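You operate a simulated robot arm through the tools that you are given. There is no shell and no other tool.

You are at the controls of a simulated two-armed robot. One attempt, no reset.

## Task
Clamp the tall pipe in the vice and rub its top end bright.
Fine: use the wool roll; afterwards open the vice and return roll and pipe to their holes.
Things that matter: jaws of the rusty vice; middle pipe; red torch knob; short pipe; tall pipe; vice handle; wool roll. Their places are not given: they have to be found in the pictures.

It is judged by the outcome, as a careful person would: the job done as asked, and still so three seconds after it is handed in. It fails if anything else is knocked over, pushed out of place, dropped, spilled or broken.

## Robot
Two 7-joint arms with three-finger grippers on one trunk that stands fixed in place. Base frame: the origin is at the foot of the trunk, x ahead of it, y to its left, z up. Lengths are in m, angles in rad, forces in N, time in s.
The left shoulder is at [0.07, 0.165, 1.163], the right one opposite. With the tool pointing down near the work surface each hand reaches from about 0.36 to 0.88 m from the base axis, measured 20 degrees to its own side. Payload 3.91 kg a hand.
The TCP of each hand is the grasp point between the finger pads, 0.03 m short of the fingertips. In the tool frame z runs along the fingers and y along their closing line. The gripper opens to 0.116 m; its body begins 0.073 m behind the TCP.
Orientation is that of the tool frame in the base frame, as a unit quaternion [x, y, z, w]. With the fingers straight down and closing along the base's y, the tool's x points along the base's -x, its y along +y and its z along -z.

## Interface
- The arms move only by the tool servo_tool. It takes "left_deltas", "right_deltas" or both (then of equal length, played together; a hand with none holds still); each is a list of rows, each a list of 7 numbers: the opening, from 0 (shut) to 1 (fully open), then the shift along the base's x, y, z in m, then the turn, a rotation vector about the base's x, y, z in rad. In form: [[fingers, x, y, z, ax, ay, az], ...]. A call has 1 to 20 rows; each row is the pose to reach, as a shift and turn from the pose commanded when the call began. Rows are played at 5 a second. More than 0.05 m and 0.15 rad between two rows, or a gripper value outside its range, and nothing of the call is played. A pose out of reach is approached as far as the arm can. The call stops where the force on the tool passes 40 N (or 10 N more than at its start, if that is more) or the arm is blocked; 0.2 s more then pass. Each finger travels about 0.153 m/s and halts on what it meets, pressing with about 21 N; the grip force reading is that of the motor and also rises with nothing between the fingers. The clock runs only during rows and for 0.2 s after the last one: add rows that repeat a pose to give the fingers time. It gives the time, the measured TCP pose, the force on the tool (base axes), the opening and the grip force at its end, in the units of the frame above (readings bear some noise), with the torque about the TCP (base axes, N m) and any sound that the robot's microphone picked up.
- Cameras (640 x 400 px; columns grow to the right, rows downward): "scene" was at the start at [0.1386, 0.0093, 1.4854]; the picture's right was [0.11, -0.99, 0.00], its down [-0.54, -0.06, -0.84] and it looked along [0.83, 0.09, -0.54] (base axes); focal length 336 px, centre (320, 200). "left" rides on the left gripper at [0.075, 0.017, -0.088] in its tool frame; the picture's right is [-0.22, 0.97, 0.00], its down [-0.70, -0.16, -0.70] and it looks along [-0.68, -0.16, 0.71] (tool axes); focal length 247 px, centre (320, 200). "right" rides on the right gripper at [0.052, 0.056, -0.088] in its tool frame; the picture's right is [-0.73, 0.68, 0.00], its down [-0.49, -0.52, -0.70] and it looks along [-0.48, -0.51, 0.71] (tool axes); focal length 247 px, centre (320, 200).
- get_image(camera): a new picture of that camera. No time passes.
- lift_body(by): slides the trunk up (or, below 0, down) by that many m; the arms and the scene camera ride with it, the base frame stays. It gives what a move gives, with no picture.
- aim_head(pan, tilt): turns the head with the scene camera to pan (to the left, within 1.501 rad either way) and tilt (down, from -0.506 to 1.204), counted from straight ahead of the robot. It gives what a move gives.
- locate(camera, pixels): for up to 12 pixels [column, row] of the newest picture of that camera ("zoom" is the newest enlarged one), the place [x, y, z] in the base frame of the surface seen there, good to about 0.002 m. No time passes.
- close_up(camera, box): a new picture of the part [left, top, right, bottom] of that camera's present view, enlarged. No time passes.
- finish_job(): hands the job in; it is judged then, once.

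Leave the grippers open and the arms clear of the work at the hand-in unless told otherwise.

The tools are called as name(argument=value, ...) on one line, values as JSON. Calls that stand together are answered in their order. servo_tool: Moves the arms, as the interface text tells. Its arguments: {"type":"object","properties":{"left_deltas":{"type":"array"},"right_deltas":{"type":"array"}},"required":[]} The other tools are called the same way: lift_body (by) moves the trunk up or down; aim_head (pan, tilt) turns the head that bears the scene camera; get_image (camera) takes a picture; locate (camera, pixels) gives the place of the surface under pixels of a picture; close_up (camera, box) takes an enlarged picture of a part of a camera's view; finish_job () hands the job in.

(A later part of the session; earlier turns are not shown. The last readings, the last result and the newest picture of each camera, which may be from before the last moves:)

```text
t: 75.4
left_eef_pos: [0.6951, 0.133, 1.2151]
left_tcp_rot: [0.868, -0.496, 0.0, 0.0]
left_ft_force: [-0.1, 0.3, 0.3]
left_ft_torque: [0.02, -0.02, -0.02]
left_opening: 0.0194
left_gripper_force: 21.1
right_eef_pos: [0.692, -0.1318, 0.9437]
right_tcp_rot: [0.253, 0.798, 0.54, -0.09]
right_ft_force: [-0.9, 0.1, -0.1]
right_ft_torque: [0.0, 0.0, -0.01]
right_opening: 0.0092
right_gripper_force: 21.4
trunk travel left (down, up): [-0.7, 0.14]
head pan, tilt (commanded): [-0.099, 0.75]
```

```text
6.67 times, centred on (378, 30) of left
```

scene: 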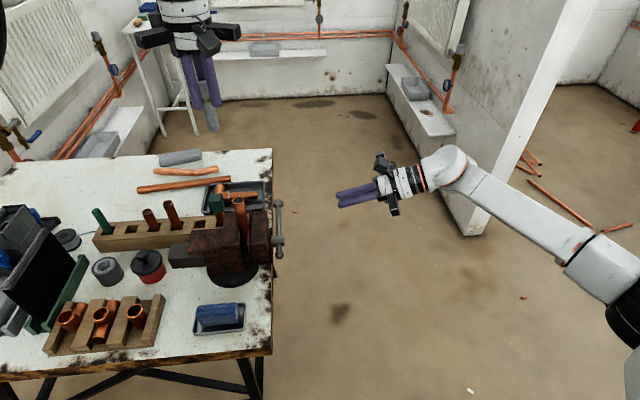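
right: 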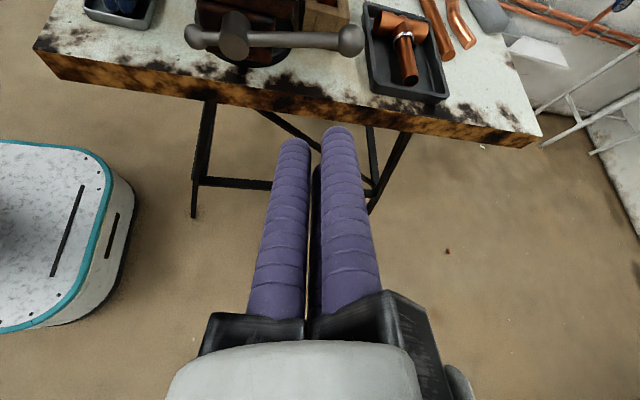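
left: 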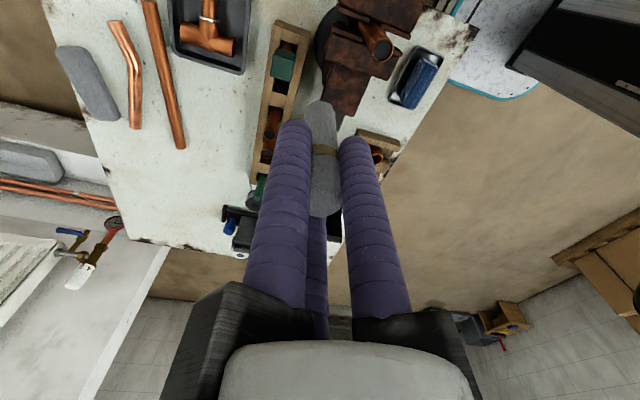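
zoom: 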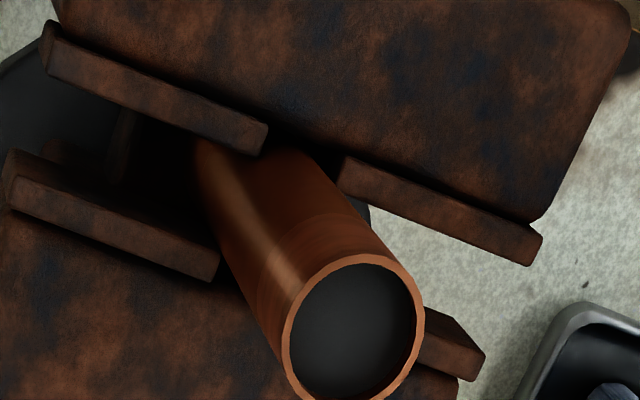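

The top band looks lighter here too. I go lower and a bit farther in +x for a more sideways look.

servo_tool(left_deltas=[[0, 0.01, 0.0, -0.02, 0, 0, 0], [0, 0.02, 0.0, -0.05, 0, 0, 0], [0, 0.03, 0.0, -0.08, 0, 0, 0], [0, 0.03, 0.0, -0.1, 0, 0, 0], [0, 0.03, 0.0, -0.1, 0, 0, 0]])

get_image(camera="left")

close_up(camera="left", box=[360, 0, 488, 80])

```text
t: 76.6
left_eef_pos: [0.7243, 0.133, 1.1145]
left_tcp_rot: [0.867, -0.498, 0.0, 0.0]
left_ft_force: [-1.0, 0.6, -0.3]
left_ft_torque: [-0.04, -0.02, -0.02]
left_opening: 0.0191
left_gripper_force: 21.0
right_eef_pos: [0.6926, -0.1321, 0.9437]
right_tcp_rot: [0.253, 0.797, 0.541, -0.091]
right_ft_force: [-0.4, -0.9, -0.8]
right_ft_torque: [0.01, 0.0, 0.0]
right_opening: 0.0094
right_gripper_force: 21.1
trunk travel left (down, up): [-0.7, 0.14]
head pan, tilt (commanded): [-0.099, 0.75]
```

```text
taken
```

left: 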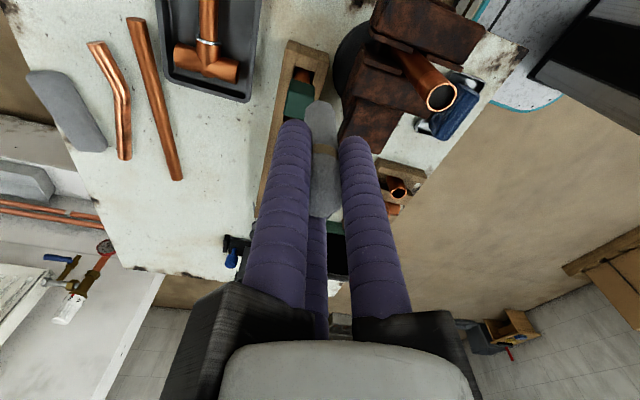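

```text
5.00 times, centred on (424, 40) of left
```

zoom: 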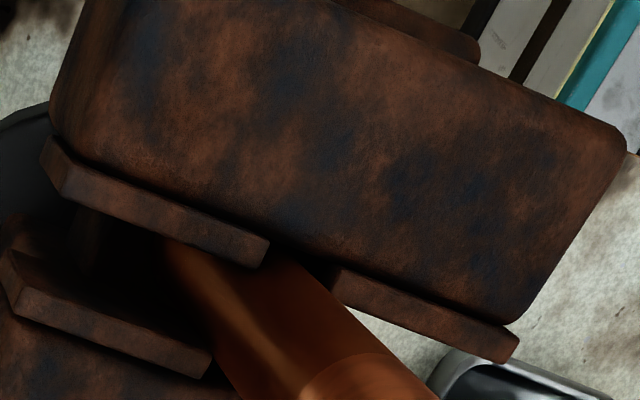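

The zoom box missed the rim; I zoom on (390–490, 50–115).

close_up(camera="left", box=[380, 45, 476, 120])

```text
5.33 times, centred on (428, 82) of left
```

zoom: 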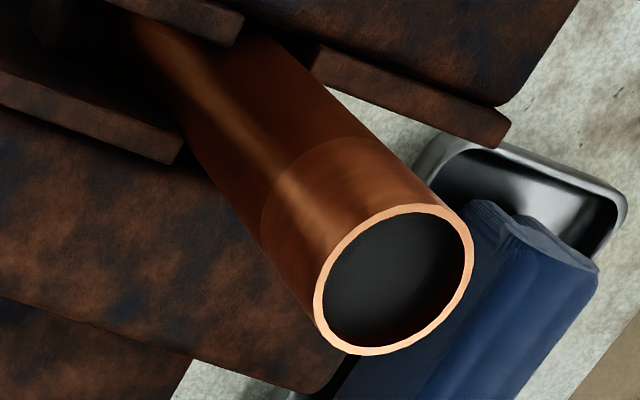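

From the far side the bright band is complete too, with an unbroken lower edge. The rubbing is done. I carry the roll back toward its hole, undoing the yaw on the way.

servo_tool(left_deltas=[[0, 0.001, 0.01, 0.005, 0, 0, -0.14], [0, 0.002, 0.025, 0.005, 0, 0, -0.28], [0, 0.003, 0.045, 0.005, 0, 0, -0.42], [0, 0.004, 0.065, 0.005, 0, 0, -0.56], [0, 0.005, 0.085, 0.005, 0, 0, -0.7], [0, 0.006, 0.105, 0.005, 0, 0, -0.84], [0, 0.007, 0.125, 0.005, 0, 0, -0.98], [0, 0.008, 0.145, 0.005, 0, 0, -1.12], [0, 0.009, 0.165, 0.005, 0, 0, -1.26], [0, 0.01, 0.185, 0.005, 0, 0, -1.4], [0, 0.01, 0.205, 0.005, 0, 0, -1.54], [0, 0.01, 0.225, 0.005, 0, 0, -1.68], [0, 0.01, 0.245, 0.005, 0, 0, -1.82], [0, 0.01, 0.2585, 0.005, 0, 0, -1.96], [0, 0.01, 0.2655, 0.005, 0, 0, -2.1], [0, 0.01, 0.2655, 0.005, 0, 0, -2.1], [0, 0.01, 0.2655, 0.005, 0, 0, -2.1]])

get_image(camera="left")

close_up(camera="scene", box=[60, 120, 220, 220])

```text
t: 80.2
left_eef_pos: [0.7348, 0.3992, 1.1211]
left_tcp_rot: [0.001, 1.0, 0.0, 0.0]
left_ft_force: [0.1, 0.0, -0.3]
left_ft_torque: [-0.01, -0.02, -0.04]
left_opening: 0.0194
left_gripper_force: 20.6
right_eef_pos: [0.6918, -0.1333, 0.9428]
right_tcp_rot: [0.253, 0.798, 0.54, -0.089]
right_ft_force: [-0.1, 0.4, 0.1]
right_ft_torque: [0.02, -0.02, 0.02]
right_opening: 0.0092
right_gripper_force: 21.3
trunk travel left (down, up): [-0.7, 0.14]
head pan, tilt (commanded): [-0.099, 0.75]
```

```text
taken
```

left: 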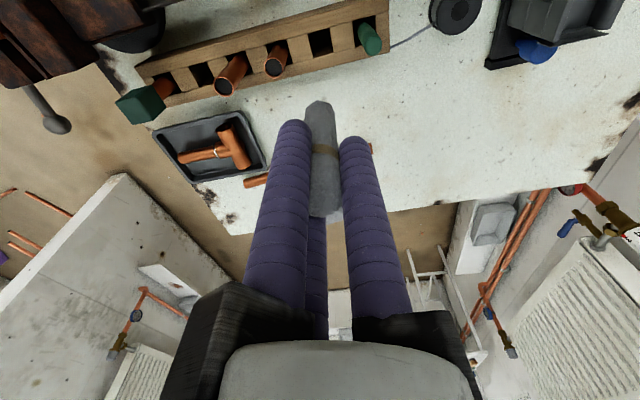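

```text
4.00 times, centred on (140, 170) of scene
```

zoom: 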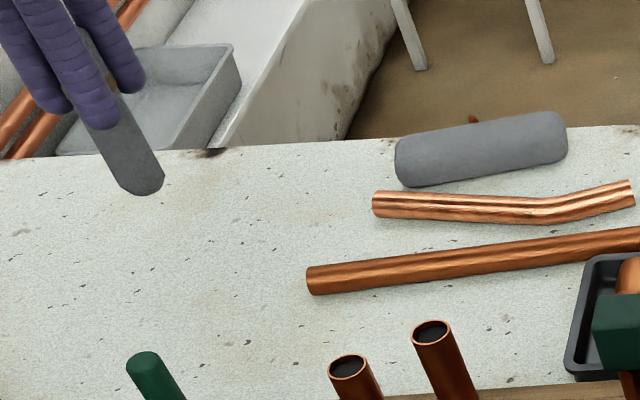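

The hand is at (0.7348, 0.3992, 1.121). I measure the empty hole (left-camera near (320,42)) and the roll's lower end.

close_up(camera="left", box=[270, 0, 398, 80])

locate(camera="zoom", pixels=[[205, 200], [300, 185], [195, 150], [325, 270], [270, 220], [215, 270], [180, 200], [330, 200], [260, 140], [240, 300], [235, 200], [370, 190]])

close_up(camera="scene", box=[60, 140, 156, 200])

locate(camera="zoom", pixels=[[255, 215], [215, 215], [270, 210], [245, 180], [225, 150], [205, 180], [265, 180], [240, 190]])

```text
5.00 times, centred on (334, 40) of left
```

zoom: 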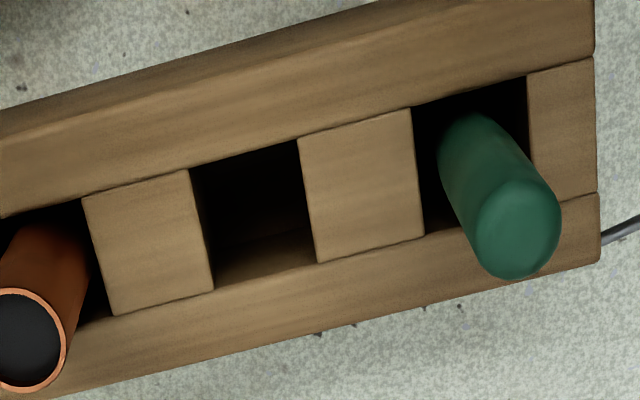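

```text
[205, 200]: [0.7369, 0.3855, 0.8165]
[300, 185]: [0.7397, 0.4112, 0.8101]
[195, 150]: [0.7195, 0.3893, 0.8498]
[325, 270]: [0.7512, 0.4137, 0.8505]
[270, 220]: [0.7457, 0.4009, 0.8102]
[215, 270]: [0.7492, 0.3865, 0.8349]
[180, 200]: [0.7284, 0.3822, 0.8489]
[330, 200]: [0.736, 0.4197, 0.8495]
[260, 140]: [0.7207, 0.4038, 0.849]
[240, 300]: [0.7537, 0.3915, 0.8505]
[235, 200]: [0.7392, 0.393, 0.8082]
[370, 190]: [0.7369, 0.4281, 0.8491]
```

```text
6.67 times, centred on (108, 170) of scene
```

zoom: 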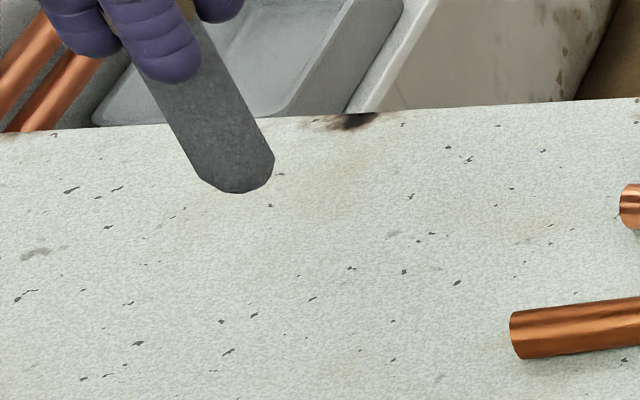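

```text
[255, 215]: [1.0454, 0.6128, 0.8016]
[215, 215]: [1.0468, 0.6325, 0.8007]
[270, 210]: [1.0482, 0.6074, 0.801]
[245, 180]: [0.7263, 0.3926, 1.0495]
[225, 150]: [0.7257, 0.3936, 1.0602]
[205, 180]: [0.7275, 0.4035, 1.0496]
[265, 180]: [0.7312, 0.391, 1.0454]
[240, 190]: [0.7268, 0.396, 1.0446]
```

The roll sits in the hand just as when picked up, so the same commanded pose will put it back (needs −0.9 mm in y, −0.232 in z). I lower to just above the hole first.

servo_tool(left_deltas=[[0, 0, -0.0009, -0.035, 0, 0, 0], [0, 0, -0.0009, -0.07, 0, 0, 0], [0, 0, -0.0009, -0.105, 0, 0, 0], [0, 0, -0.0009, -0.14, 0, 0, 0], [0, 0, -0.0009, -0.17, 0, 0, 0], [0, 0, -0.0009, -0.183, 0, 0, 0], [0, 0, -0.0009, -0.183, 0, 0, 0]])

close_up(camera="scene", box=[60, 170, 220, 270])

get_image(camera="left")

```text
t: 81.8
left_eef_pos: [0.7353, 0.3982, 0.9374]
left_tcp_rot: [0.001, 1.0, 0.0, 0.0]
left_ft_force: [0.1, -0.2, -0.3]
left_ft_torque: [-0.03, -0.04, 0.0]
left_opening: 0.0196
left_gripper_force: 20.9
right_eef_pos: [0.6914, -0.1328, 0.9437]
right_tcp_rot: [0.252, 0.798, 0.54, -0.09]
right_ft_force: [0.4, -0.1, 0.1]
right_ft_torque: [0.02, 0.0, -0.01]
right_opening: 0.0092
right_gripper_force: 21.0
trunk travel left (down, up): [-0.7, 0.14]
head pan, tilt (commanded): [-0.099, 0.75]
```

```text
4.00 times, centred on (140, 220) of scene
```

zoom: 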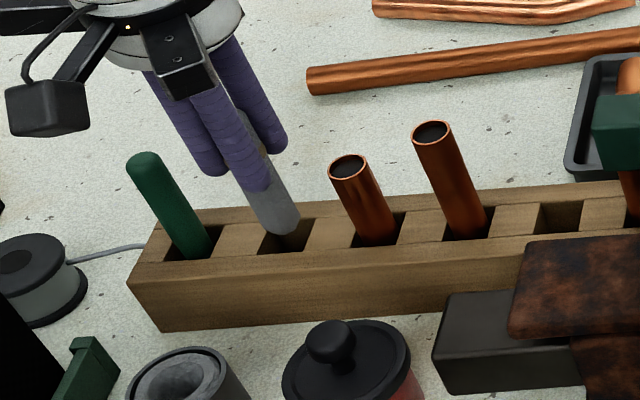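

```text
taken
```

left: 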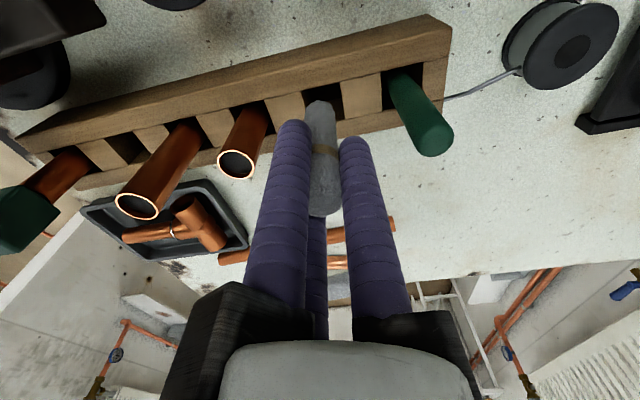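

The roll hangs right over its hole. I lower it slowly the last 0.048 m.

servo_tool(left_deltas=[[0, 0, 0, -0.01, 0, 0, 0], [0, 0, 0, -0.02, 0, 0, 0], [0, 0, 0, -0.03, 0, 0, 0], [0, 0, 0, -0.04, 0, 0, 0], [0, 0, 0, -0.048, 0, 0, 0], [0, 0, 0, -0.048, 0, 0, 0]])

close_up(camera="scene", box=[60, 170, 220, 270])

```text
t: 83.2
left_eef_pos: [0.7346, 0.3968, 0.8898]
left_tcp_rot: [0.0, 1.0, -0.001, 0.0]
left_ft_force: [0.0, -0.2, 0.1]
left_ft_torque: [0.01, -0.04, 0.05]
left_opening: 0.0192
left_gripper_force: 21.2
right_eef_pos: [0.6917, -0.1326, 0.9446]
right_tcp_rot: [0.252, 0.798, 0.541, -0.089]
right_ft_force: [-1.1, 0.2, -0.5]
right_ft_torque: [0.01, 0.02, 0.0]
right_opening: 0.0091
right_gripper_force: 20.6
trunk travel left (down, up): [-0.7, 0.14]
head pan, tilt (commanded): [-0.099, 0.75]
```

```text
4.00 times, centred on (140, 220) of scene
```

zoom: 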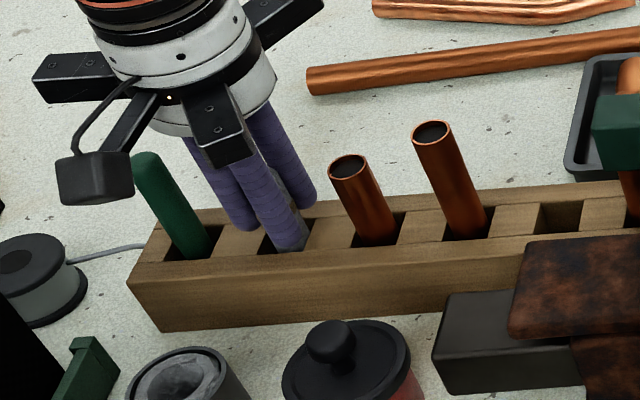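

The roll is down in its hole with no force. I lower 1 mm more, open the fingers to 0.34 and rise.

servo_tool(left_deltas=[[0, 0, 0, -0.001, 0, 0, 0], [0.15, 0, 0, -0.001, 0, 0, 0], [0.34, 0, 0, -0.001, 0, 0, 0], [0.34, 0, 0, -0.001, 0, 0, 0], [0.34, 0, 0, 0.015, 0, 0, 0], [0.34, 0, 0, 0.04, 0, 0, 0], [0.34, 0, 0, 0.08, 0, 0, 0], [0.34, 0, 0, 0.12, 0, 0, 0], [0.34, 0, 0, 0.16, 0, 0, 0], [0.34, 0, 0, 0.2, 0, 0, 0], [0.34, 0, 0, 0.24, 0, 0, 0]])

close_up(camera="scene", box=[60, 170, 220, 270])

get_image(camera="left")

```text
t: 85.6
left_eef_pos: [0.7357, 0.3964, 1.1311]
left_tcp_rot: [0.001, 1.0, 0.0, 0.001]
left_ft_force: [-1.0, 0.1, 0.3]
left_ft_torque: [0.0, -0.01, 0.0]
left_opening: 0.0396
left_gripper_force: 0.1
right_eef_pos: [0.6923, -0.1331, 0.9436]
right_tcp_rot: [0.252, 0.798, 0.54, -0.09]
right_ft_force: [-0.2, 0.1, 0.1]
right_ft_torque: [-0.01, -0.02, -0.01]
right_opening: 0.0094
right_gripper_force: 21.2
trunk travel left (down, up): [-0.7, 0.14]
head pan, tilt (commanded): [-0.099, 0.75]
```

```text
4.00 times, centred on (140, 220) of scene
```

zoom: 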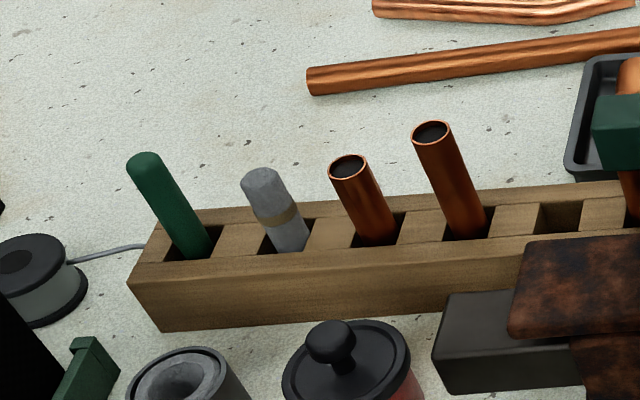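

```text
taken
```

left: 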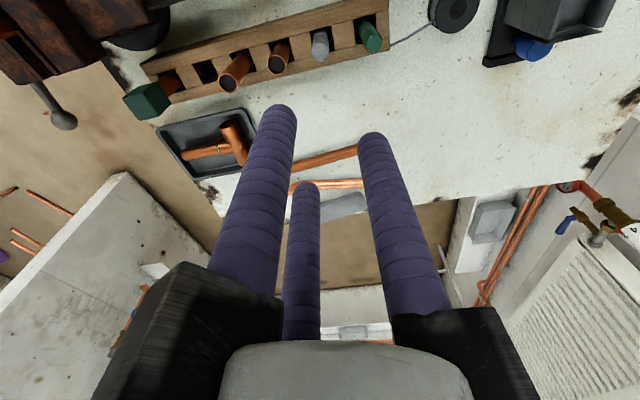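

The roll is back in its hole, upright. Now the left hand returns over the clamped pipe at (0.635, 0.1037), high first.

servo_tool(left_deltas=[[0.34, -0.012, -0.035, 0, 0, 0, 0], [0.34, -0.026, -0.078, 0, 0, 0, 0], [0.34, -0.041, -0.121, 0, 0, 0, 0], [0.34, -0.055, -0.164, 0, 0, 0, 0], [0.34, -0.07, -0.207, 0, 0, 0, 0], [0.34, -0.084, -0.25, 0, 0, 0, 0], [0.34, -0.095, -0.282, 0, 0, 0, 0], [0.34, -0.0995, -0.2948, 0, 0, 0, 0], [0.34, -0.0995, -0.2948, 0, 0, 0, 0]])

get_image(camera="left")

close_up(camera="scene", box=[190, 160, 318, 240])

locate(camera="zoom", pixels=[[214, 200], [268, 195], [242, 217], [239, 183], [255, 250], [270, 320]])

```text
t: 87.6
left_eef_pos: [0.6351, 0.1018, 1.1306]
left_tcp_rot: [0.0, 1.0, -0.001, 0.0]
left_ft_force: [0.1, 0.1, -0.4]
left_ft_torque: [0.01, 0.0, -0.01]
left_opening: 0.0393
left_gripper_force: 0.0
right_eef_pos: [0.6925, -0.1333, 0.9424]
right_tcp_rot: [0.252, 0.799, 0.539, -0.09]
right_ft_force: [-0.3, 0.1, 0.0]
right_ft_torque: [0.01, -0.01, -0.03]
right_opening: 0.0092
right_gripper_force: 20.8
trunk travel left (down, up): [-0.7, 0.14]
head pan, tilt (commanded): [-0.099, 0.75]
```

```text
taken
```

left: 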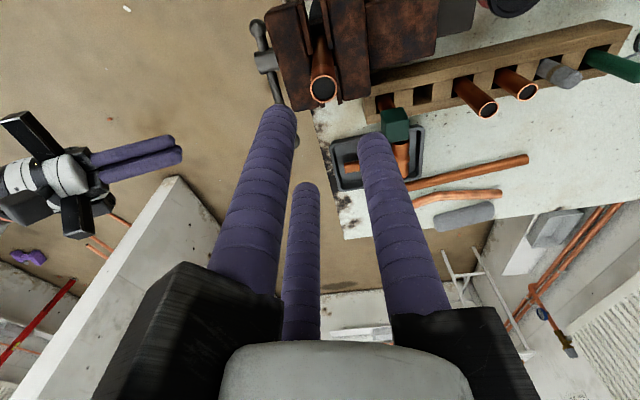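

```text
5.00 times, centred on (254, 200) of scene
```

zoom: 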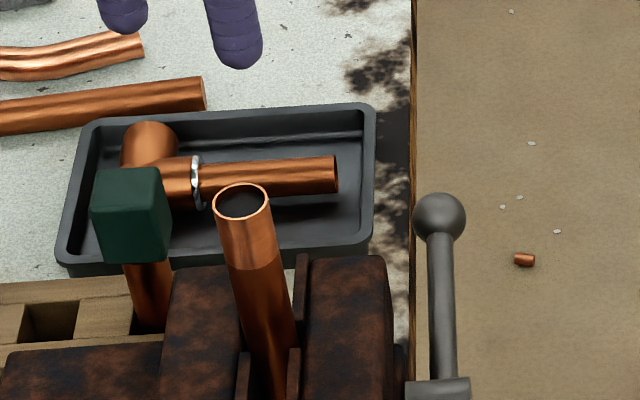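

```text
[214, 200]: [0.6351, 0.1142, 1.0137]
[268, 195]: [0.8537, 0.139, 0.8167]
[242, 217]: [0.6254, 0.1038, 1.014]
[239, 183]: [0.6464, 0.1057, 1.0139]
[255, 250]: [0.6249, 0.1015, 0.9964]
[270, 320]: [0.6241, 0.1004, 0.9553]
```

The pipe's bright end is plain to see; axis at (0.6355, 0.1037). I descend around it to z≈0.983.

servo_tool(left_deltas=[[0.34, 0, 0.001, -0.03, 0, 0, 0], [0.34, 0, 0.001, -0.06, 0, 0, 0], [0.34, 0, 0.001, -0.09, 0, 0, 0], [0.34, 0, 0.001, -0.115, 0, 0, 0], [0.34, 0, 0.001, -0.135, 0, 0, 0], [0.34, 0, 0.001, -0.1475, 0, 0, 0], [0.34, 0, 0.001, -0.1475, 0, 0, 0]])

get_image(camera="left")

close_up(camera="scene", box=[190, 160, 318, 240])

```text
t: 89.2
left_eef_pos: [0.6365, 0.1031, 0.9822]
left_tcp_rot: [0.0, 1.0, 0.0, 0.0]
left_ft_force: [0.2, 0.3, -0.3]
left_ft_torque: [0.02, -0.01, -0.01]
left_opening: 0.0394
left_gripper_force: 0.0
right_eef_pos: [0.6918, -0.1331, 0.9425]
right_tcp_rot: [0.252, 0.798, 0.541, -0.09]
right_ft_force: [0.3, -0.3, 0.3]
right_ft_torque: [-0.01, -0.02, 0.02]
right_opening: 0.0093
right_gripper_force: 21.2
trunk travel left (down, up): [-0.7, 0.14]
head pan, tilt (commanded): [-0.099, 0.75]
```

```text
taken
```

left: 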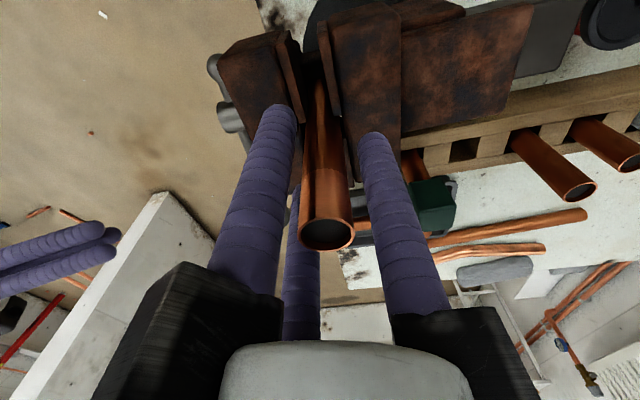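

```text
5.00 times, centred on (254, 200) of scene
```

zoom: 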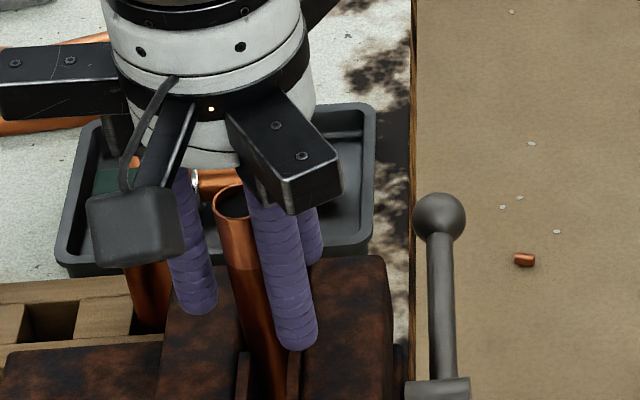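

The fingers straddle the pipe. I close them on it while it's still clamped.

servo_tool(left_deltas=[[0.1, 0, 0, 0, 0, 0, 0], [0.0, 0, 0, 0, 0, 0, 0], [0.0, 0, 0, 0, 0, 0, 0], [0.0, 0, 0, 0, 0, 0, 0]])

get_image(camera="right")

close_up(camera="scene", box=[240, 180, 400, 280])

locate(camera="zoom", pixels=[[149, 92], [152, 140], [155, 180], [157, 253], [158, 305], [158, 290], [175, 250], [140, 250]])

```text
t: 90.2
left_eef_pos: [0.6353, 0.1049, 0.9825]
left_tcp_rot: [0.0, 1.0, 0.001, 0.001]
left_ft_force: [-1.3, 7.6, 0.5]
left_ft_torque: [0.36, 0.01, -0.03]
left_opening: 0.0209
left_gripper_force: 20.6
right_eef_pos: [0.6919, -0.131, 0.9447]
right_tcp_rot: [0.253, 0.798, 0.54, -0.09]
right_ft_force: [0.2, -0.5, -0.4]
right_ft_torque: [0.06, -0.01, 0.02]
right_opening: 0.0095
right_gripper_force: 20.9
trunk travel left (down, up): [-0.7, 0.14]
head pan, tilt (commanded): [-0.099, 0.75]
```

```text
taken
```

right: 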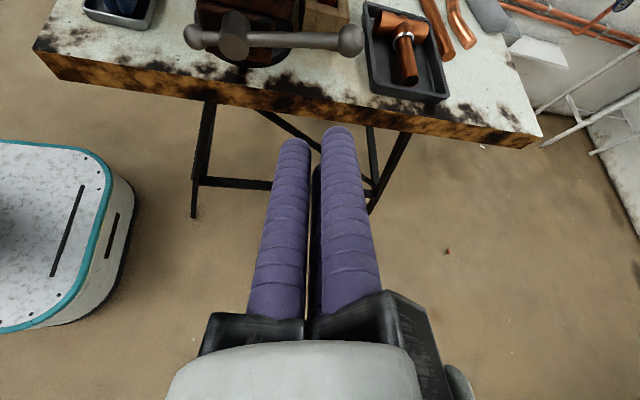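

```text
4.00 times, centred on (320, 230) of scene
```

zoom: 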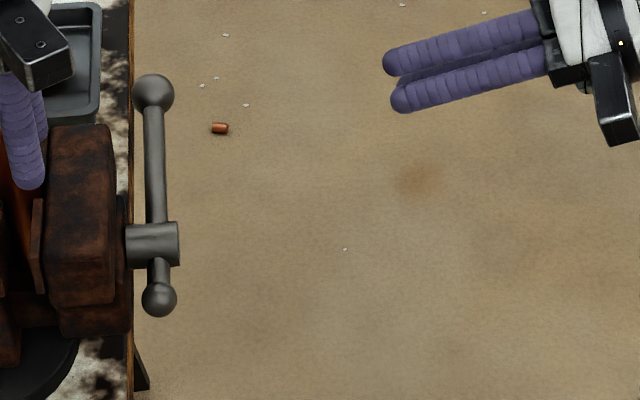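

```text
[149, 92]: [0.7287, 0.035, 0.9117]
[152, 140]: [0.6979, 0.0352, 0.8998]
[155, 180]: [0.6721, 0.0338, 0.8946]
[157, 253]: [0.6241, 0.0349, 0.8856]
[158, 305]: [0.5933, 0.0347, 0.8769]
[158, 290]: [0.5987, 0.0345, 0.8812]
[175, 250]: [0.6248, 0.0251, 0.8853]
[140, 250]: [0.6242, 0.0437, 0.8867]
```

The left hand feels +7.6 N in y, so it sits ~2 mm short; I shift it +2 mm to relax before loosening the vice.

servo_tool(left_deltas=[[0, 0.0003, 0.001, 0, 0, 0, 0], [0, 0.0003, 0.002, 0, 0, 0, 0], [0, 0.0003, 0.002, 0, 0, 0, 0]])

```text
t: 91.0
left_eef_pos: [0.6351, 0.1043, 0.9822]
left_tcp_rot: [0.001, 1.0, 0.0, 0.0]
left_ft_force: [-2.5, -0.4, 0.5]
left_ft_torque: [-0.09, 0.03, 0.02]
left_opening: 0.0212
left_gripper_force: 20.9
right_eef_pos: [0.6938, -0.1333, 0.944]
right_tcp_rot: [0.252, 0.798, 0.54, -0.09]
right_ft_force: [0.2, 0.4, -0.4]
right_ft_torque: [-0.04, 0.03, 0.02]
right_opening: 0.0095
right_gripper_force: 21.0
trunk travel left (down, up): [-0.7, 0.14]
head pan, tilt (commanded): [-0.099, 0.75]
```

The left hand is relaxed now. The handle's long end points to +x about 13° above level. I bring the right fingers below the bar on that side: first down, then in along +y.

servo_tool(right_deltas=[[0, 0.004, 0, -0.02, 0, 0, 0], [0, 0.008, 0, -0.042, 0, 0, 0], [0, 0.013, 0, -0.064, 0, 0, 0], [0, 0.0165, 0, -0.083, 0, 0, 0], [0, 0.0165, 0.035, -0.083, 0, 0, 0], [0, 0.0165, 0.07, -0.083, 0, 0, 0], [0, 0.0165, 0.1, -0.083, 0, 0, 0], [0, 0.0165, 0.1, -0.083, 0, 0, 0]])

close_up(camera="scene", box=[210, 170, 370, 270])

get_image(camera="right")

```text
t: 92.8
left_eef_pos: [0.6343, 0.1047, 0.9813]
left_tcp_rot: [0.0, 1.0, 0.0, 0.0]
left_ft_force: [-3.8, -4.0, -1.1]
left_ft_torque: [-0.2, 0.1, 0.04]
left_opening: 0.0209
left_gripper_force: 21.2
right_eef_pos: [0.7092, -0.0339, 0.8602]
right_tcp_rot: [0.252, 0.798, 0.54, -0.09]
right_ft_force: [-0.3, -0.8, 0.2]
right_ft_torque: [-0.01, 0.02, 0.0]
right_opening: 0.0093
right_gripper_force: 20.3
trunk travel left (down, up): [-0.7, 0.14]
head pan, tilt (commanded): [-0.099, 0.75]
```

```text
4.00 times, centred on (290, 220) of scene
```

zoom: 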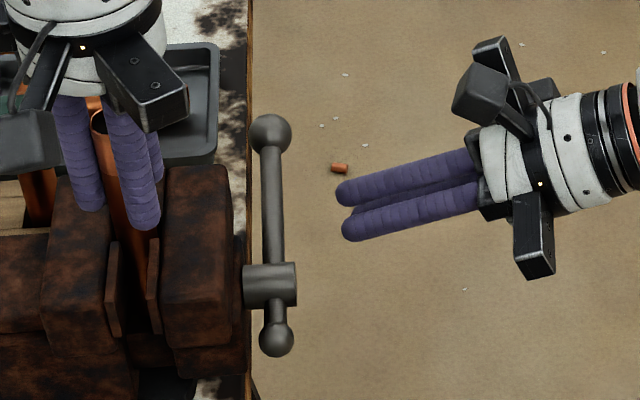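

```text
taken
```

right: 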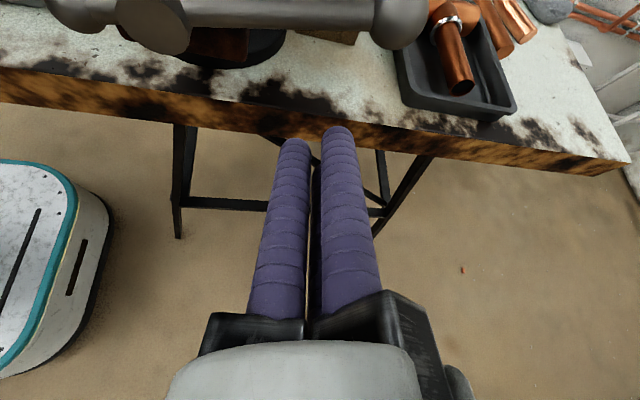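

The right fingers are aimed below the bar. I slide in another 0.053 m along +y.

servo_tool(right_deltas=[[0, 0, 0.02, 0, 0, 0, 0], [0, 0, 0.04, 0, 0, 0, 0], [0, 0, 0.053, 0, 0, 0, 0], [0, 0, 0.053, 0, 0, 0, 0]])

close_up(camera="scene", box=[210, 170, 370, 270])

get_image(camera="right")

```text
t: 93.8
left_eef_pos: [0.6349, 0.104, 0.9825]
left_tcp_rot: [0.0, 1.0, 0.0, 0.001]
left_ft_force: [-5.5, -4.4, -0.9]
left_ft_torque: [-0.15, 0.18, 0.04]
left_opening: 0.0208
left_gripper_force: 21.1
right_eef_pos: [0.7096, 0.0197, 0.8604]
right_tcp_rot: [0.252, 0.798, 0.54, -0.09]
right_ft_force: [0.6, 0.1, -0.6]
right_ft_torque: [-0.01, 0.04, 0.0]
right_opening: 0.0092
right_gripper_force: 21.1
trunk travel left (down, up): [-0.7, 0.14]
head pan, tilt (commanded): [-0.099, 0.75]
```

```text
4.00 times, centred on (290, 220) of scene
```

zoom: 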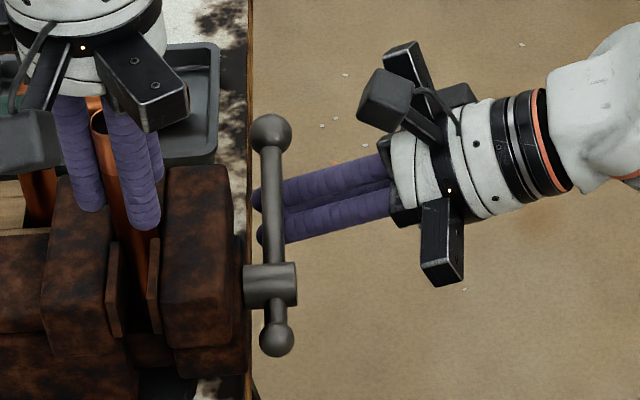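

```text
taken
```

right: 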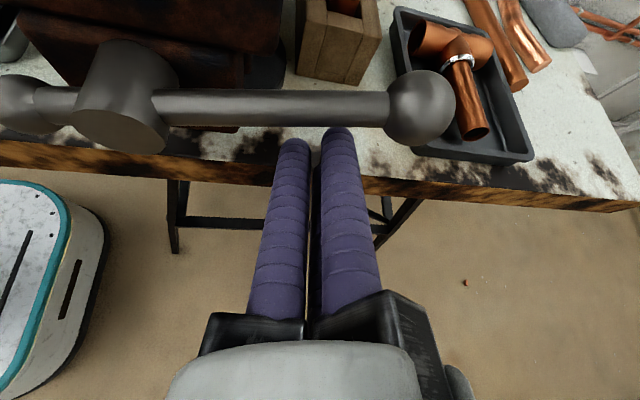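

The fingers lie under the bar. I push up along the arc to start loosening.

servo_tool(right_deltas=[[0, -0.005, 0, 0.0095, 0, 0, 0], [0, -0.0041, 0, 0.0145, 0, 0, 0], [0, -0.0034, -0.0003, 0.0221, 0, 0, 0], [0, -0.0036, -0.0006, 0.0297, 0, 0, 0], [0, -0.0045, -0.0009, 0.0372, 0, 0, 0]])

close_up(camera="scene", box=[210, 170, 370, 270])

```text
t: 95.0
left_eef_pos: [0.635, 0.1054, 0.9817]
left_tcp_rot: [0.0, 1.0, 0.0, 0.0]
left_ft_force: [-4.8, -3.8, -0.8]
left_ft_torque: [-0.17, 0.26, -0.03]
left_opening: 0.0209
left_gripper_force: 20.6
right_eef_pos: [0.7054, 0.0178, 0.8972]
right_tcp_rot: [0.252, 0.798, 0.54, -0.091]
right_ft_force: [0.0, -1.0, -1.0]
right_ft_torque: [-0.01, 0.01, -0.01]
right_opening: 0.0093
right_gripper_force: 21.6
trunk travel left (down, up): [-0.7, 0.14]
head pan, tilt (commanded): [-0.099, 0.75]
```

```text
4.00 times, centred on (290, 220) of scene
```

zoom: 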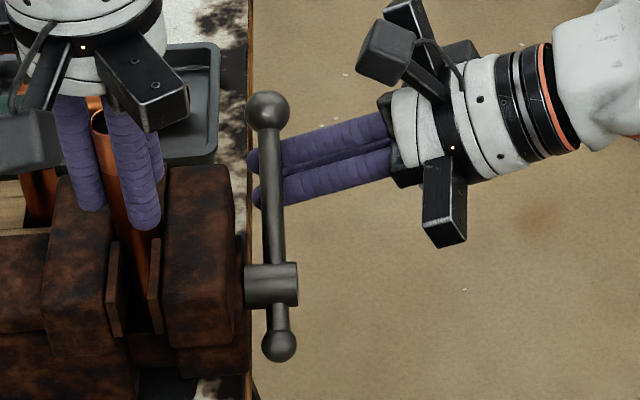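

The handle follows with ~1 N. I carry on to near vertical, watching the left hand's force as the jaw frees the pipe.

servo_tool(right_deltas=[[0, -0.0025, -0.0004, 0.0099, 0, 0, 0], [0, -0.0063, -0.0008, 0.0193, 0, 0, 0], [0, -0.0113, -0.0012, 0.0281, 0, 0, 0], [0, -0.0176, -0.0016, 0.0361, 0, 0, 0], [0, -0.0249, -0.002, 0.0432, 0, 0, 0], [0, -0.0331, -0.0024, 0.0491, 0, 0, 0], [0, -0.0421, -0.0028, 0.0539, 0, 0, 0]])

close_up(camera="scene", box=[210, 170, 370, 270])

get_image(camera="right")

```text
t: 96.6
left_eef_pos: [0.6364, 0.1049, 0.9825]
left_tcp_rot: [0.0, 1.0, 0.001, 0.0]
left_ft_force: [-5.3, -3.6, -1.5]
left_ft_torque: [-0.22, 0.26, 0.04]
left_opening: 0.0205
left_gripper_force: 21.0
right_eef_pos: [0.6615, 0.0163, 0.952]
right_tcp_rot: [0.251, 0.798, 0.54, -0.09]
right_ft_force: [0.7, -0.4, 0.0]
right_ft_torque: [0.02, 0.04, 0.04]
right_opening: 0.0093
right_gripper_force: 21.1
trunk travel left (down, up): [-0.7, 0.14]
head pan, tilt (commanded): [-0.099, 0.75]
```

```text
4.00 times, centred on (290, 220) of scene
```

zoom: 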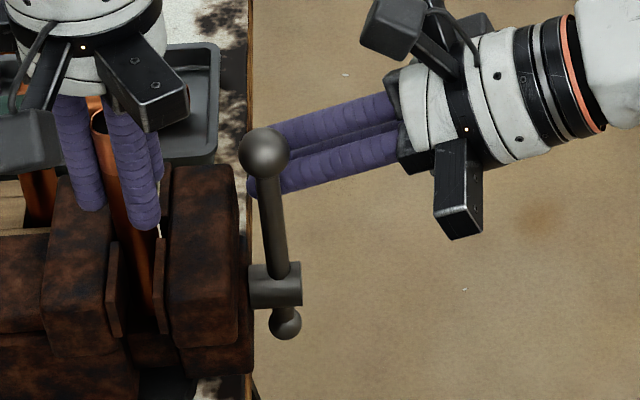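

```text
taken
```

right: 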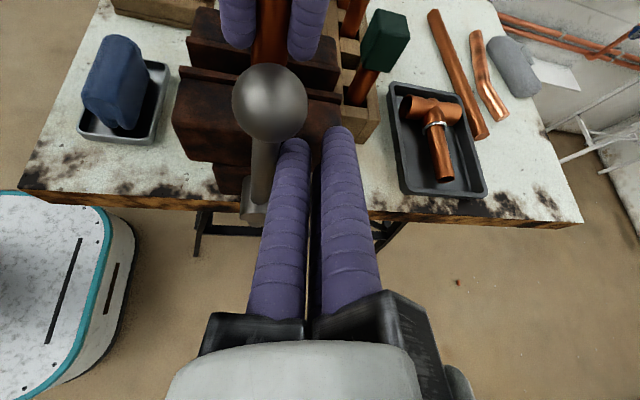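

The jaw has backed off, but the pipe rests against the fixed jaw's rear corner (left force −5, −4 N). I move the left hand −1 mm in x and −2.5 mm in y to centre it.

servo_tool(left_deltas=[[0, -0.0005, -0.0012, 0, 0, 0, 0], [0, -0.001, -0.0025, 0, 0, 0, 0], [0, -0.001, -0.0025, 0, 0, 0, 0]])

close_up(camera="scene", box=[220, 205, 284, 245])

```text
t: 97.4
left_eef_pos: [0.6345, 0.1034, 0.9827]
left_tcp_rot: [0.001, 1.0, 0.0, 0.0]
left_ft_force: [0.3, -0.2, -0.1]
left_ft_torque: [-0.02, -0.01, 0.0]
left_opening: 0.0206
left_gripper_force: 21.3
right_eef_pos: [0.6625, 0.0167, 0.9516]
right_tcp_rot: [0.252, 0.798, 0.54, -0.09]
right_ft_force: [-0.9, -0.7, 0.6]
right_ft_torque: [-0.03, -0.01, 0.02]
right_opening: 0.0094
right_gripper_force: 21.0
trunk travel left (down, up): [-0.7, 0.14]
head pan, tilt (commanded): [-0.099, 0.75]
```

```text
10.00 times, centred on (252, 225) of scene
```

zoom: 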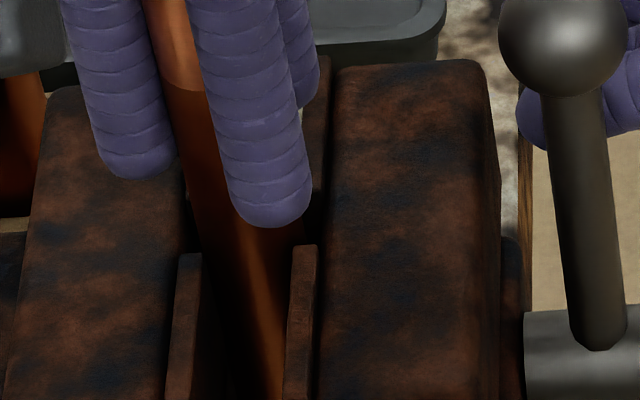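

The pipe is free (forces nil). I push the handle on over the top toward the near side.

servo_tool(right_deltas=[[0, -0.0085, -0.0004, 0.003, 0, 0, 0], [0, -0.0185, -0.0008, 0.0051, 0, 0, 0], [0, -0.0286, -0.0012, 0.0058, 0, 0, 0], [0, -0.0387, -0.0016, 0.0051, 0, 0, 0], [0, -0.0487, -0.002, 0.003, 0, 0, 0], [0, -0.0582, -0.0024, -0.0005, 0, 0, 0]])

close_up(camera="scene", box=[210, 170, 370, 270])

get_image(camera="right")

```text
t: 98.8
left_eef_pos: [0.634, 0.1031, 0.9829]
left_tcp_rot: [0.0, 1.0, 0.0, 0.0]
left_ft_force: [0.4, 0.1, 0.5]
left_ft_torque: [0.01, -0.01, 0.0]
left_opening: 0.0206
left_gripper_force: 21.3
right_eef_pos: [0.6047, 0.0141, 0.9505]
right_tcp_rot: [0.253, 0.798, 0.54, -0.09]
right_ft_force: [0.2, -0.5, -0.2]
right_ft_torque: [-0.03, 0.02, -0.01]
right_opening: 0.0094
right_gripper_force: 21.3
trunk travel left (down, up): [-0.7, 0.14]
head pan, tilt (commanded): [-0.099, 0.75]
```

```text
4.00 times, centred on (290, 220) of scene
```

zoom: 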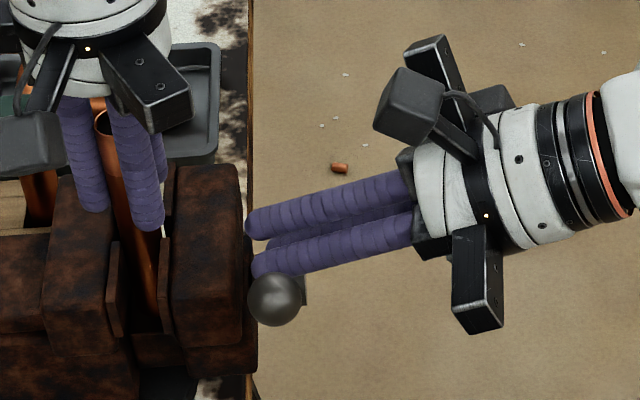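

```text
taken
```

right: 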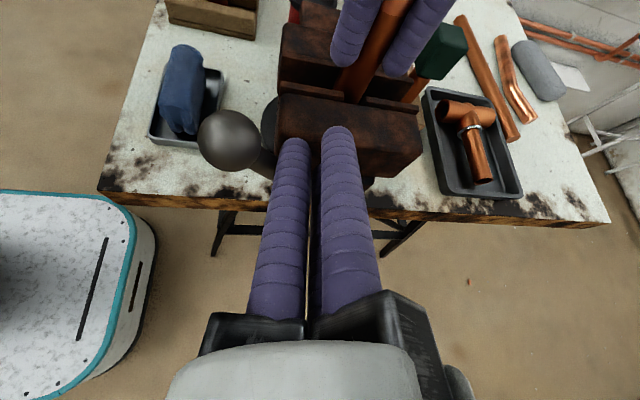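

The handle is around 130°. I push it down to about its starting angle (≈161°).

servo_tool(right_deltas=[[0, -0.009, -0.0004, -0.0048, 0, 0, 0], [0, -0.0172, -0.0008, -0.0107, 0, 0, 0], [0, -0.0245, -0.0012, -0.0178, 0, 0, 0], [0, -0.0278, -0.0014, -0.0217, 0, 0, 0], [0, -0.0278, -0.0014, -0.0217, 0, 0, 0]])

close_up(camera="scene", box=[210, 180, 370, 280])

get_image(camera="right")

```text
t: 100.0
left_eef_pos: [0.6357, 0.104, 0.9811]
left_tcp_rot: [0.001, 1.0, 0.0, -0.001]
left_ft_force: [0.5, 0.1, 0.7]
left_ft_torque: [0.03, 0.0, -0.04]
left_opening: 0.0208
left_gripper_force: 21.4
right_eef_pos: [0.5763, 0.0129, 0.929]
right_tcp_rot: [0.252, 0.798, 0.54, -0.09]
right_ft_force: [0.1, -0.2, 0.3]
right_ft_torque: [-0.02, 0.02, -0.05]
right_opening: 0.0095
right_gripper_force: 21.1
trunk travel left (down, up): [-0.7, 0.14]
head pan, tilt (commanded): [-0.099, 0.75]
```

```text
4.00 times, centred on (290, 230) of scene
```

zoom: 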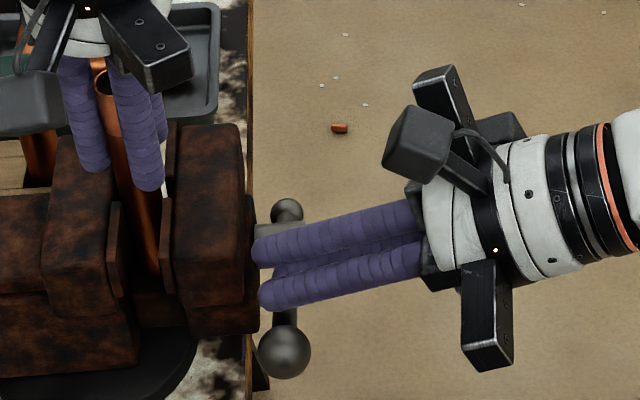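

```text
taken
```

right: 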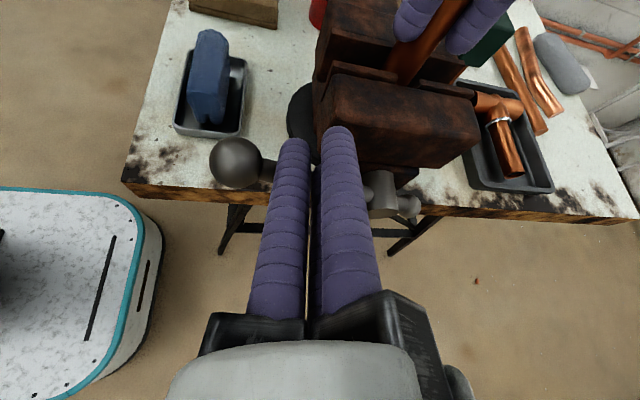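

The handle is back near its starting angle and the jaws are open. I lift the right fingers off the bar and draw the hand back along −y.

servo_tool(right_deltas=[[0, 0, 0, 0.01, 0, 0, 0], [0, 0, -0.03, 0.012, 0, 0, 0], [0, 0, -0.07, 0.012, 0, 0, 0], [0, 0, -0.11, 0.012, 0, 0, 0], [0, 0, -0.15, 0.012, 0, 0, 0], [0, 0, -0.17, 0.012, 0, 0, 0], [0, 0, -0.17, 0.012, 0, 0, 0]])

close_up(camera="scene", box=[200, 180, 360, 280])

get_image(camera="left")

```text
t: 101.6
left_eef_pos: [0.6349, 0.1038, 0.982]
left_tcp_rot: [0.0, 1.0, 0.0, 0.0]
left_ft_force: [1.1, 0.0, -0.5]
left_ft_torque: [-0.01, -0.02, 0.0]
left_opening: 0.0208
left_gripper_force: 21.5
right_eef_pos: [0.5765, -0.1576, 0.9402]
right_tcp_rot: [0.252, 0.798, 0.54, -0.091]
right_ft_force: [0.6, 0.4, -0.2]
right_ft_torque: [0.0, 0.0, 0.0]
right_opening: 0.0094
right_gripper_force: 21.2
trunk travel left (down, up): [-0.7, 0.14]
head pan, tilt (commanded): [-0.099, 0.75]
```

```text
4.00 times, centred on (280, 230) of scene
```

zoom: 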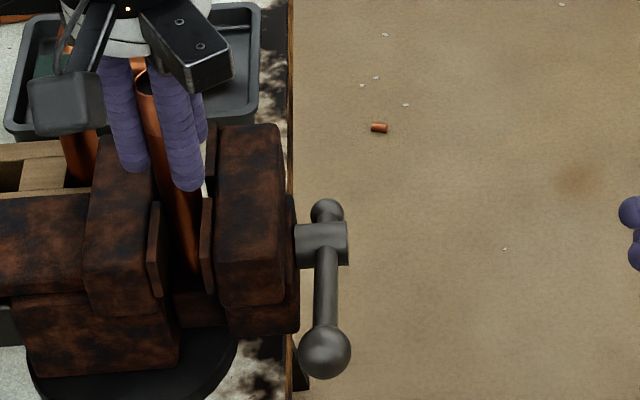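

```text
taken
```

left: 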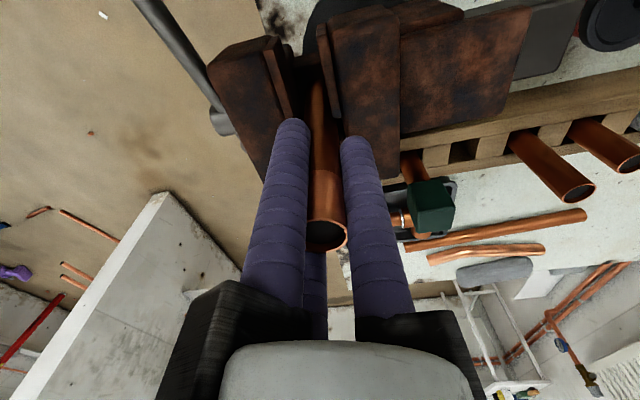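

The vice is open and the pipe is free. I centre it (−2 mm y) and lift it straight up 0.105 m.

servo_tool(left_deltas=[[0, 0.0003, -0.002, 0, 0, 0, 0], [0, 0.0003, -0.002, 0.01, 0, 0, 0], [0, 0.0003, -0.002, 0.025, 0, 0, 0], [0, 0.0003, -0.002, 0.045, 0, 0, 0], [0, 0.0003, -0.002, 0.065, 0, 0, 0], [0, 0.0003, -0.002, 0.085, 0, 0, 0], [0, 0.0003, -0.002, 0.11, 0, 0, 0], [0, 0.0003, -0.002, 0.11, 0, 0, 0]])

close_up(camera="scene", box=[190, 140, 318, 220])

locate(camera="zoom", pixels=[[250, 250], [240, 220], [230, 190], [250, 262], [228, 250], [270, 250], [232, 255], [265, 255]])

```text
t: 103.4
left_eef_pos: [0.636, 0.1023, 1.0923]
left_tcp_rot: [0.0, 1.0, -0.001, 0.0]
left_ft_force: [0.8, 0.1, -0.4]
left_ft_torque: [-0.02, 0.01, 0.02]
left_opening: 0.0208
left_gripper_force: 21.1
right_eef_pos: [0.5776, -0.1562, 0.9391]
right_tcp_rot: [0.253, 0.798, 0.539, -0.09]
right_ft_force: [0.5, 0.4, -0.2]
right_ft_torque: [0.01, 0.0, -0.03]
right_opening: 0.0093
right_gripper_force: 21.4
trunk travel left (down, up): [-0.7, 0.14]
head pan, tilt (commanded): [-0.099, 0.75]
```

```text
5.00 times, centred on (254, 180) of scene
```

zoom: 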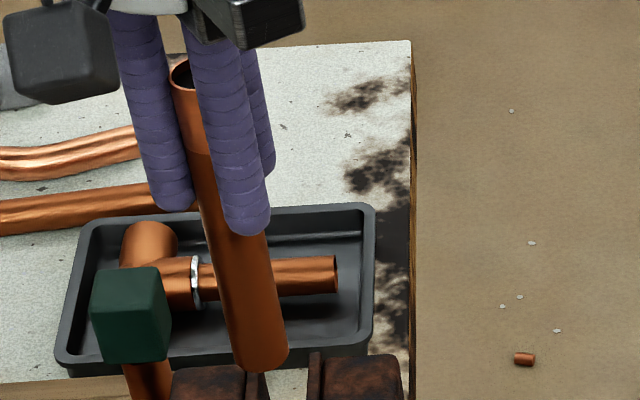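

```text
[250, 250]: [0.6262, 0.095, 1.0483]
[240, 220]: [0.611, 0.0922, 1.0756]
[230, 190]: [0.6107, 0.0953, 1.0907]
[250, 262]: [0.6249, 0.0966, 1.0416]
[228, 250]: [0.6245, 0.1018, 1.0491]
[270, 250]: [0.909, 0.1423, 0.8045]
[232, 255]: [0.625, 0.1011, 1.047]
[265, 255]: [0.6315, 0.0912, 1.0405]
```

The pipe is out of the vice. I check its lower end for tilt before carrying it.

locate(camera="zoom", pixels=[[260, 365], [258, 345], [236, 355], [287, 350], [250, 300], [224, 290], [275, 290], [262, 372]])

get_image(camera="left")

```text
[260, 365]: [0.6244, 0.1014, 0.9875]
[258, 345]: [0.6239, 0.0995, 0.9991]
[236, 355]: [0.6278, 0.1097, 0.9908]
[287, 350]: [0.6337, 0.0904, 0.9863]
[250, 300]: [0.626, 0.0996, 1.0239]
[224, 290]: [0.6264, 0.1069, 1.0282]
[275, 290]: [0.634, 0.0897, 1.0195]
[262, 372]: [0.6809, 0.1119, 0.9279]
```

```text
taken
```

left: 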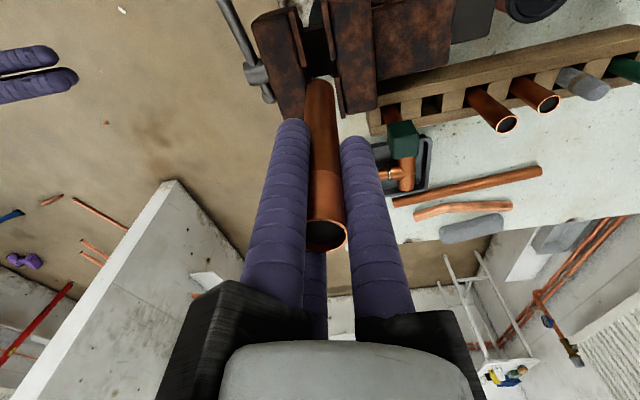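

The pipe hangs upright (bottom 0.1065 m below the TCP). I carry it to above its hole at (0.735, 0.234), a little higher.

servo_tool(left_deltas=[[0, 0, 0, 0.015, 0, 0, 0], [0, 0.02, 0.0264, 0.02, 0, 0, 0], [0, 0.045, 0.0595, 0.02, 0, 0, 0], [0, 0.07, 0.0925, 0.02, 0, 0, 0], [0, 0.09, 0.119, 0.02, 0, 0, 0], [0, 0.0999, 0.1321, 0.02, 0, 0, 0], [0, 0.0999, 0.1321, 0.02, 0, 0, 0], [0, 0.0999, 0.1321, 0.02, 0, 0, 0]])

close_up(camera="scene", box=[120, 150, 280, 250])

get_image(camera="left")

```text
t: 105.2
left_eef_pos: [0.7341, 0.2338, 1.112]
left_tcp_rot: [0.0, 1.0, 0.0, 0.001]
left_ft_force: [0.0, 0.6, -0.4]
left_ft_torque: [-0.03, -0.02, -0.01]
left_opening: 0.0207
left_gripper_force: 20.8
right_eef_pos: [0.576, -0.1567, 0.9414]
right_tcp_rot: [0.252, 0.798, 0.54, -0.091]
right_ft_force: [-0.2, -0.5, 0.3]
right_ft_torque: [0.02, 0.0, -0.01]
right_opening: 0.0094
right_gripper_force: 21.5
trunk travel left (down, up): [-0.7, 0.14]
head pan, tilt (commanded): [-0.099, 0.75]
```

```text
4.00 times, centred on (200, 200) of scene
```

zoom: 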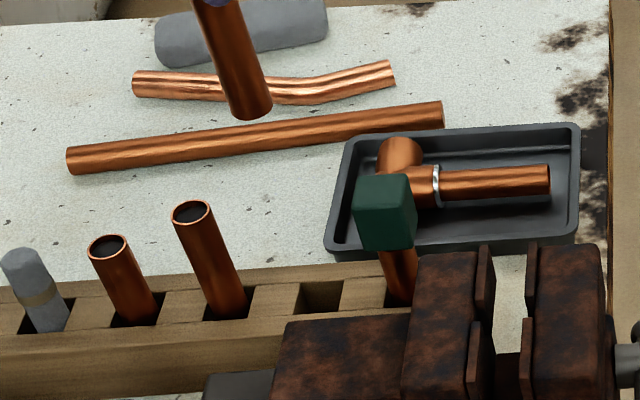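

```text
taken
```

left: 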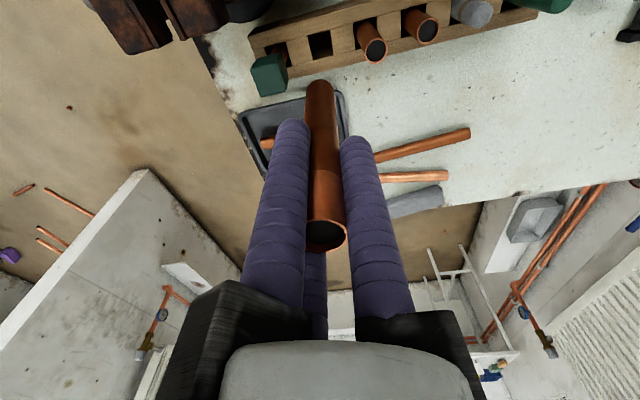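

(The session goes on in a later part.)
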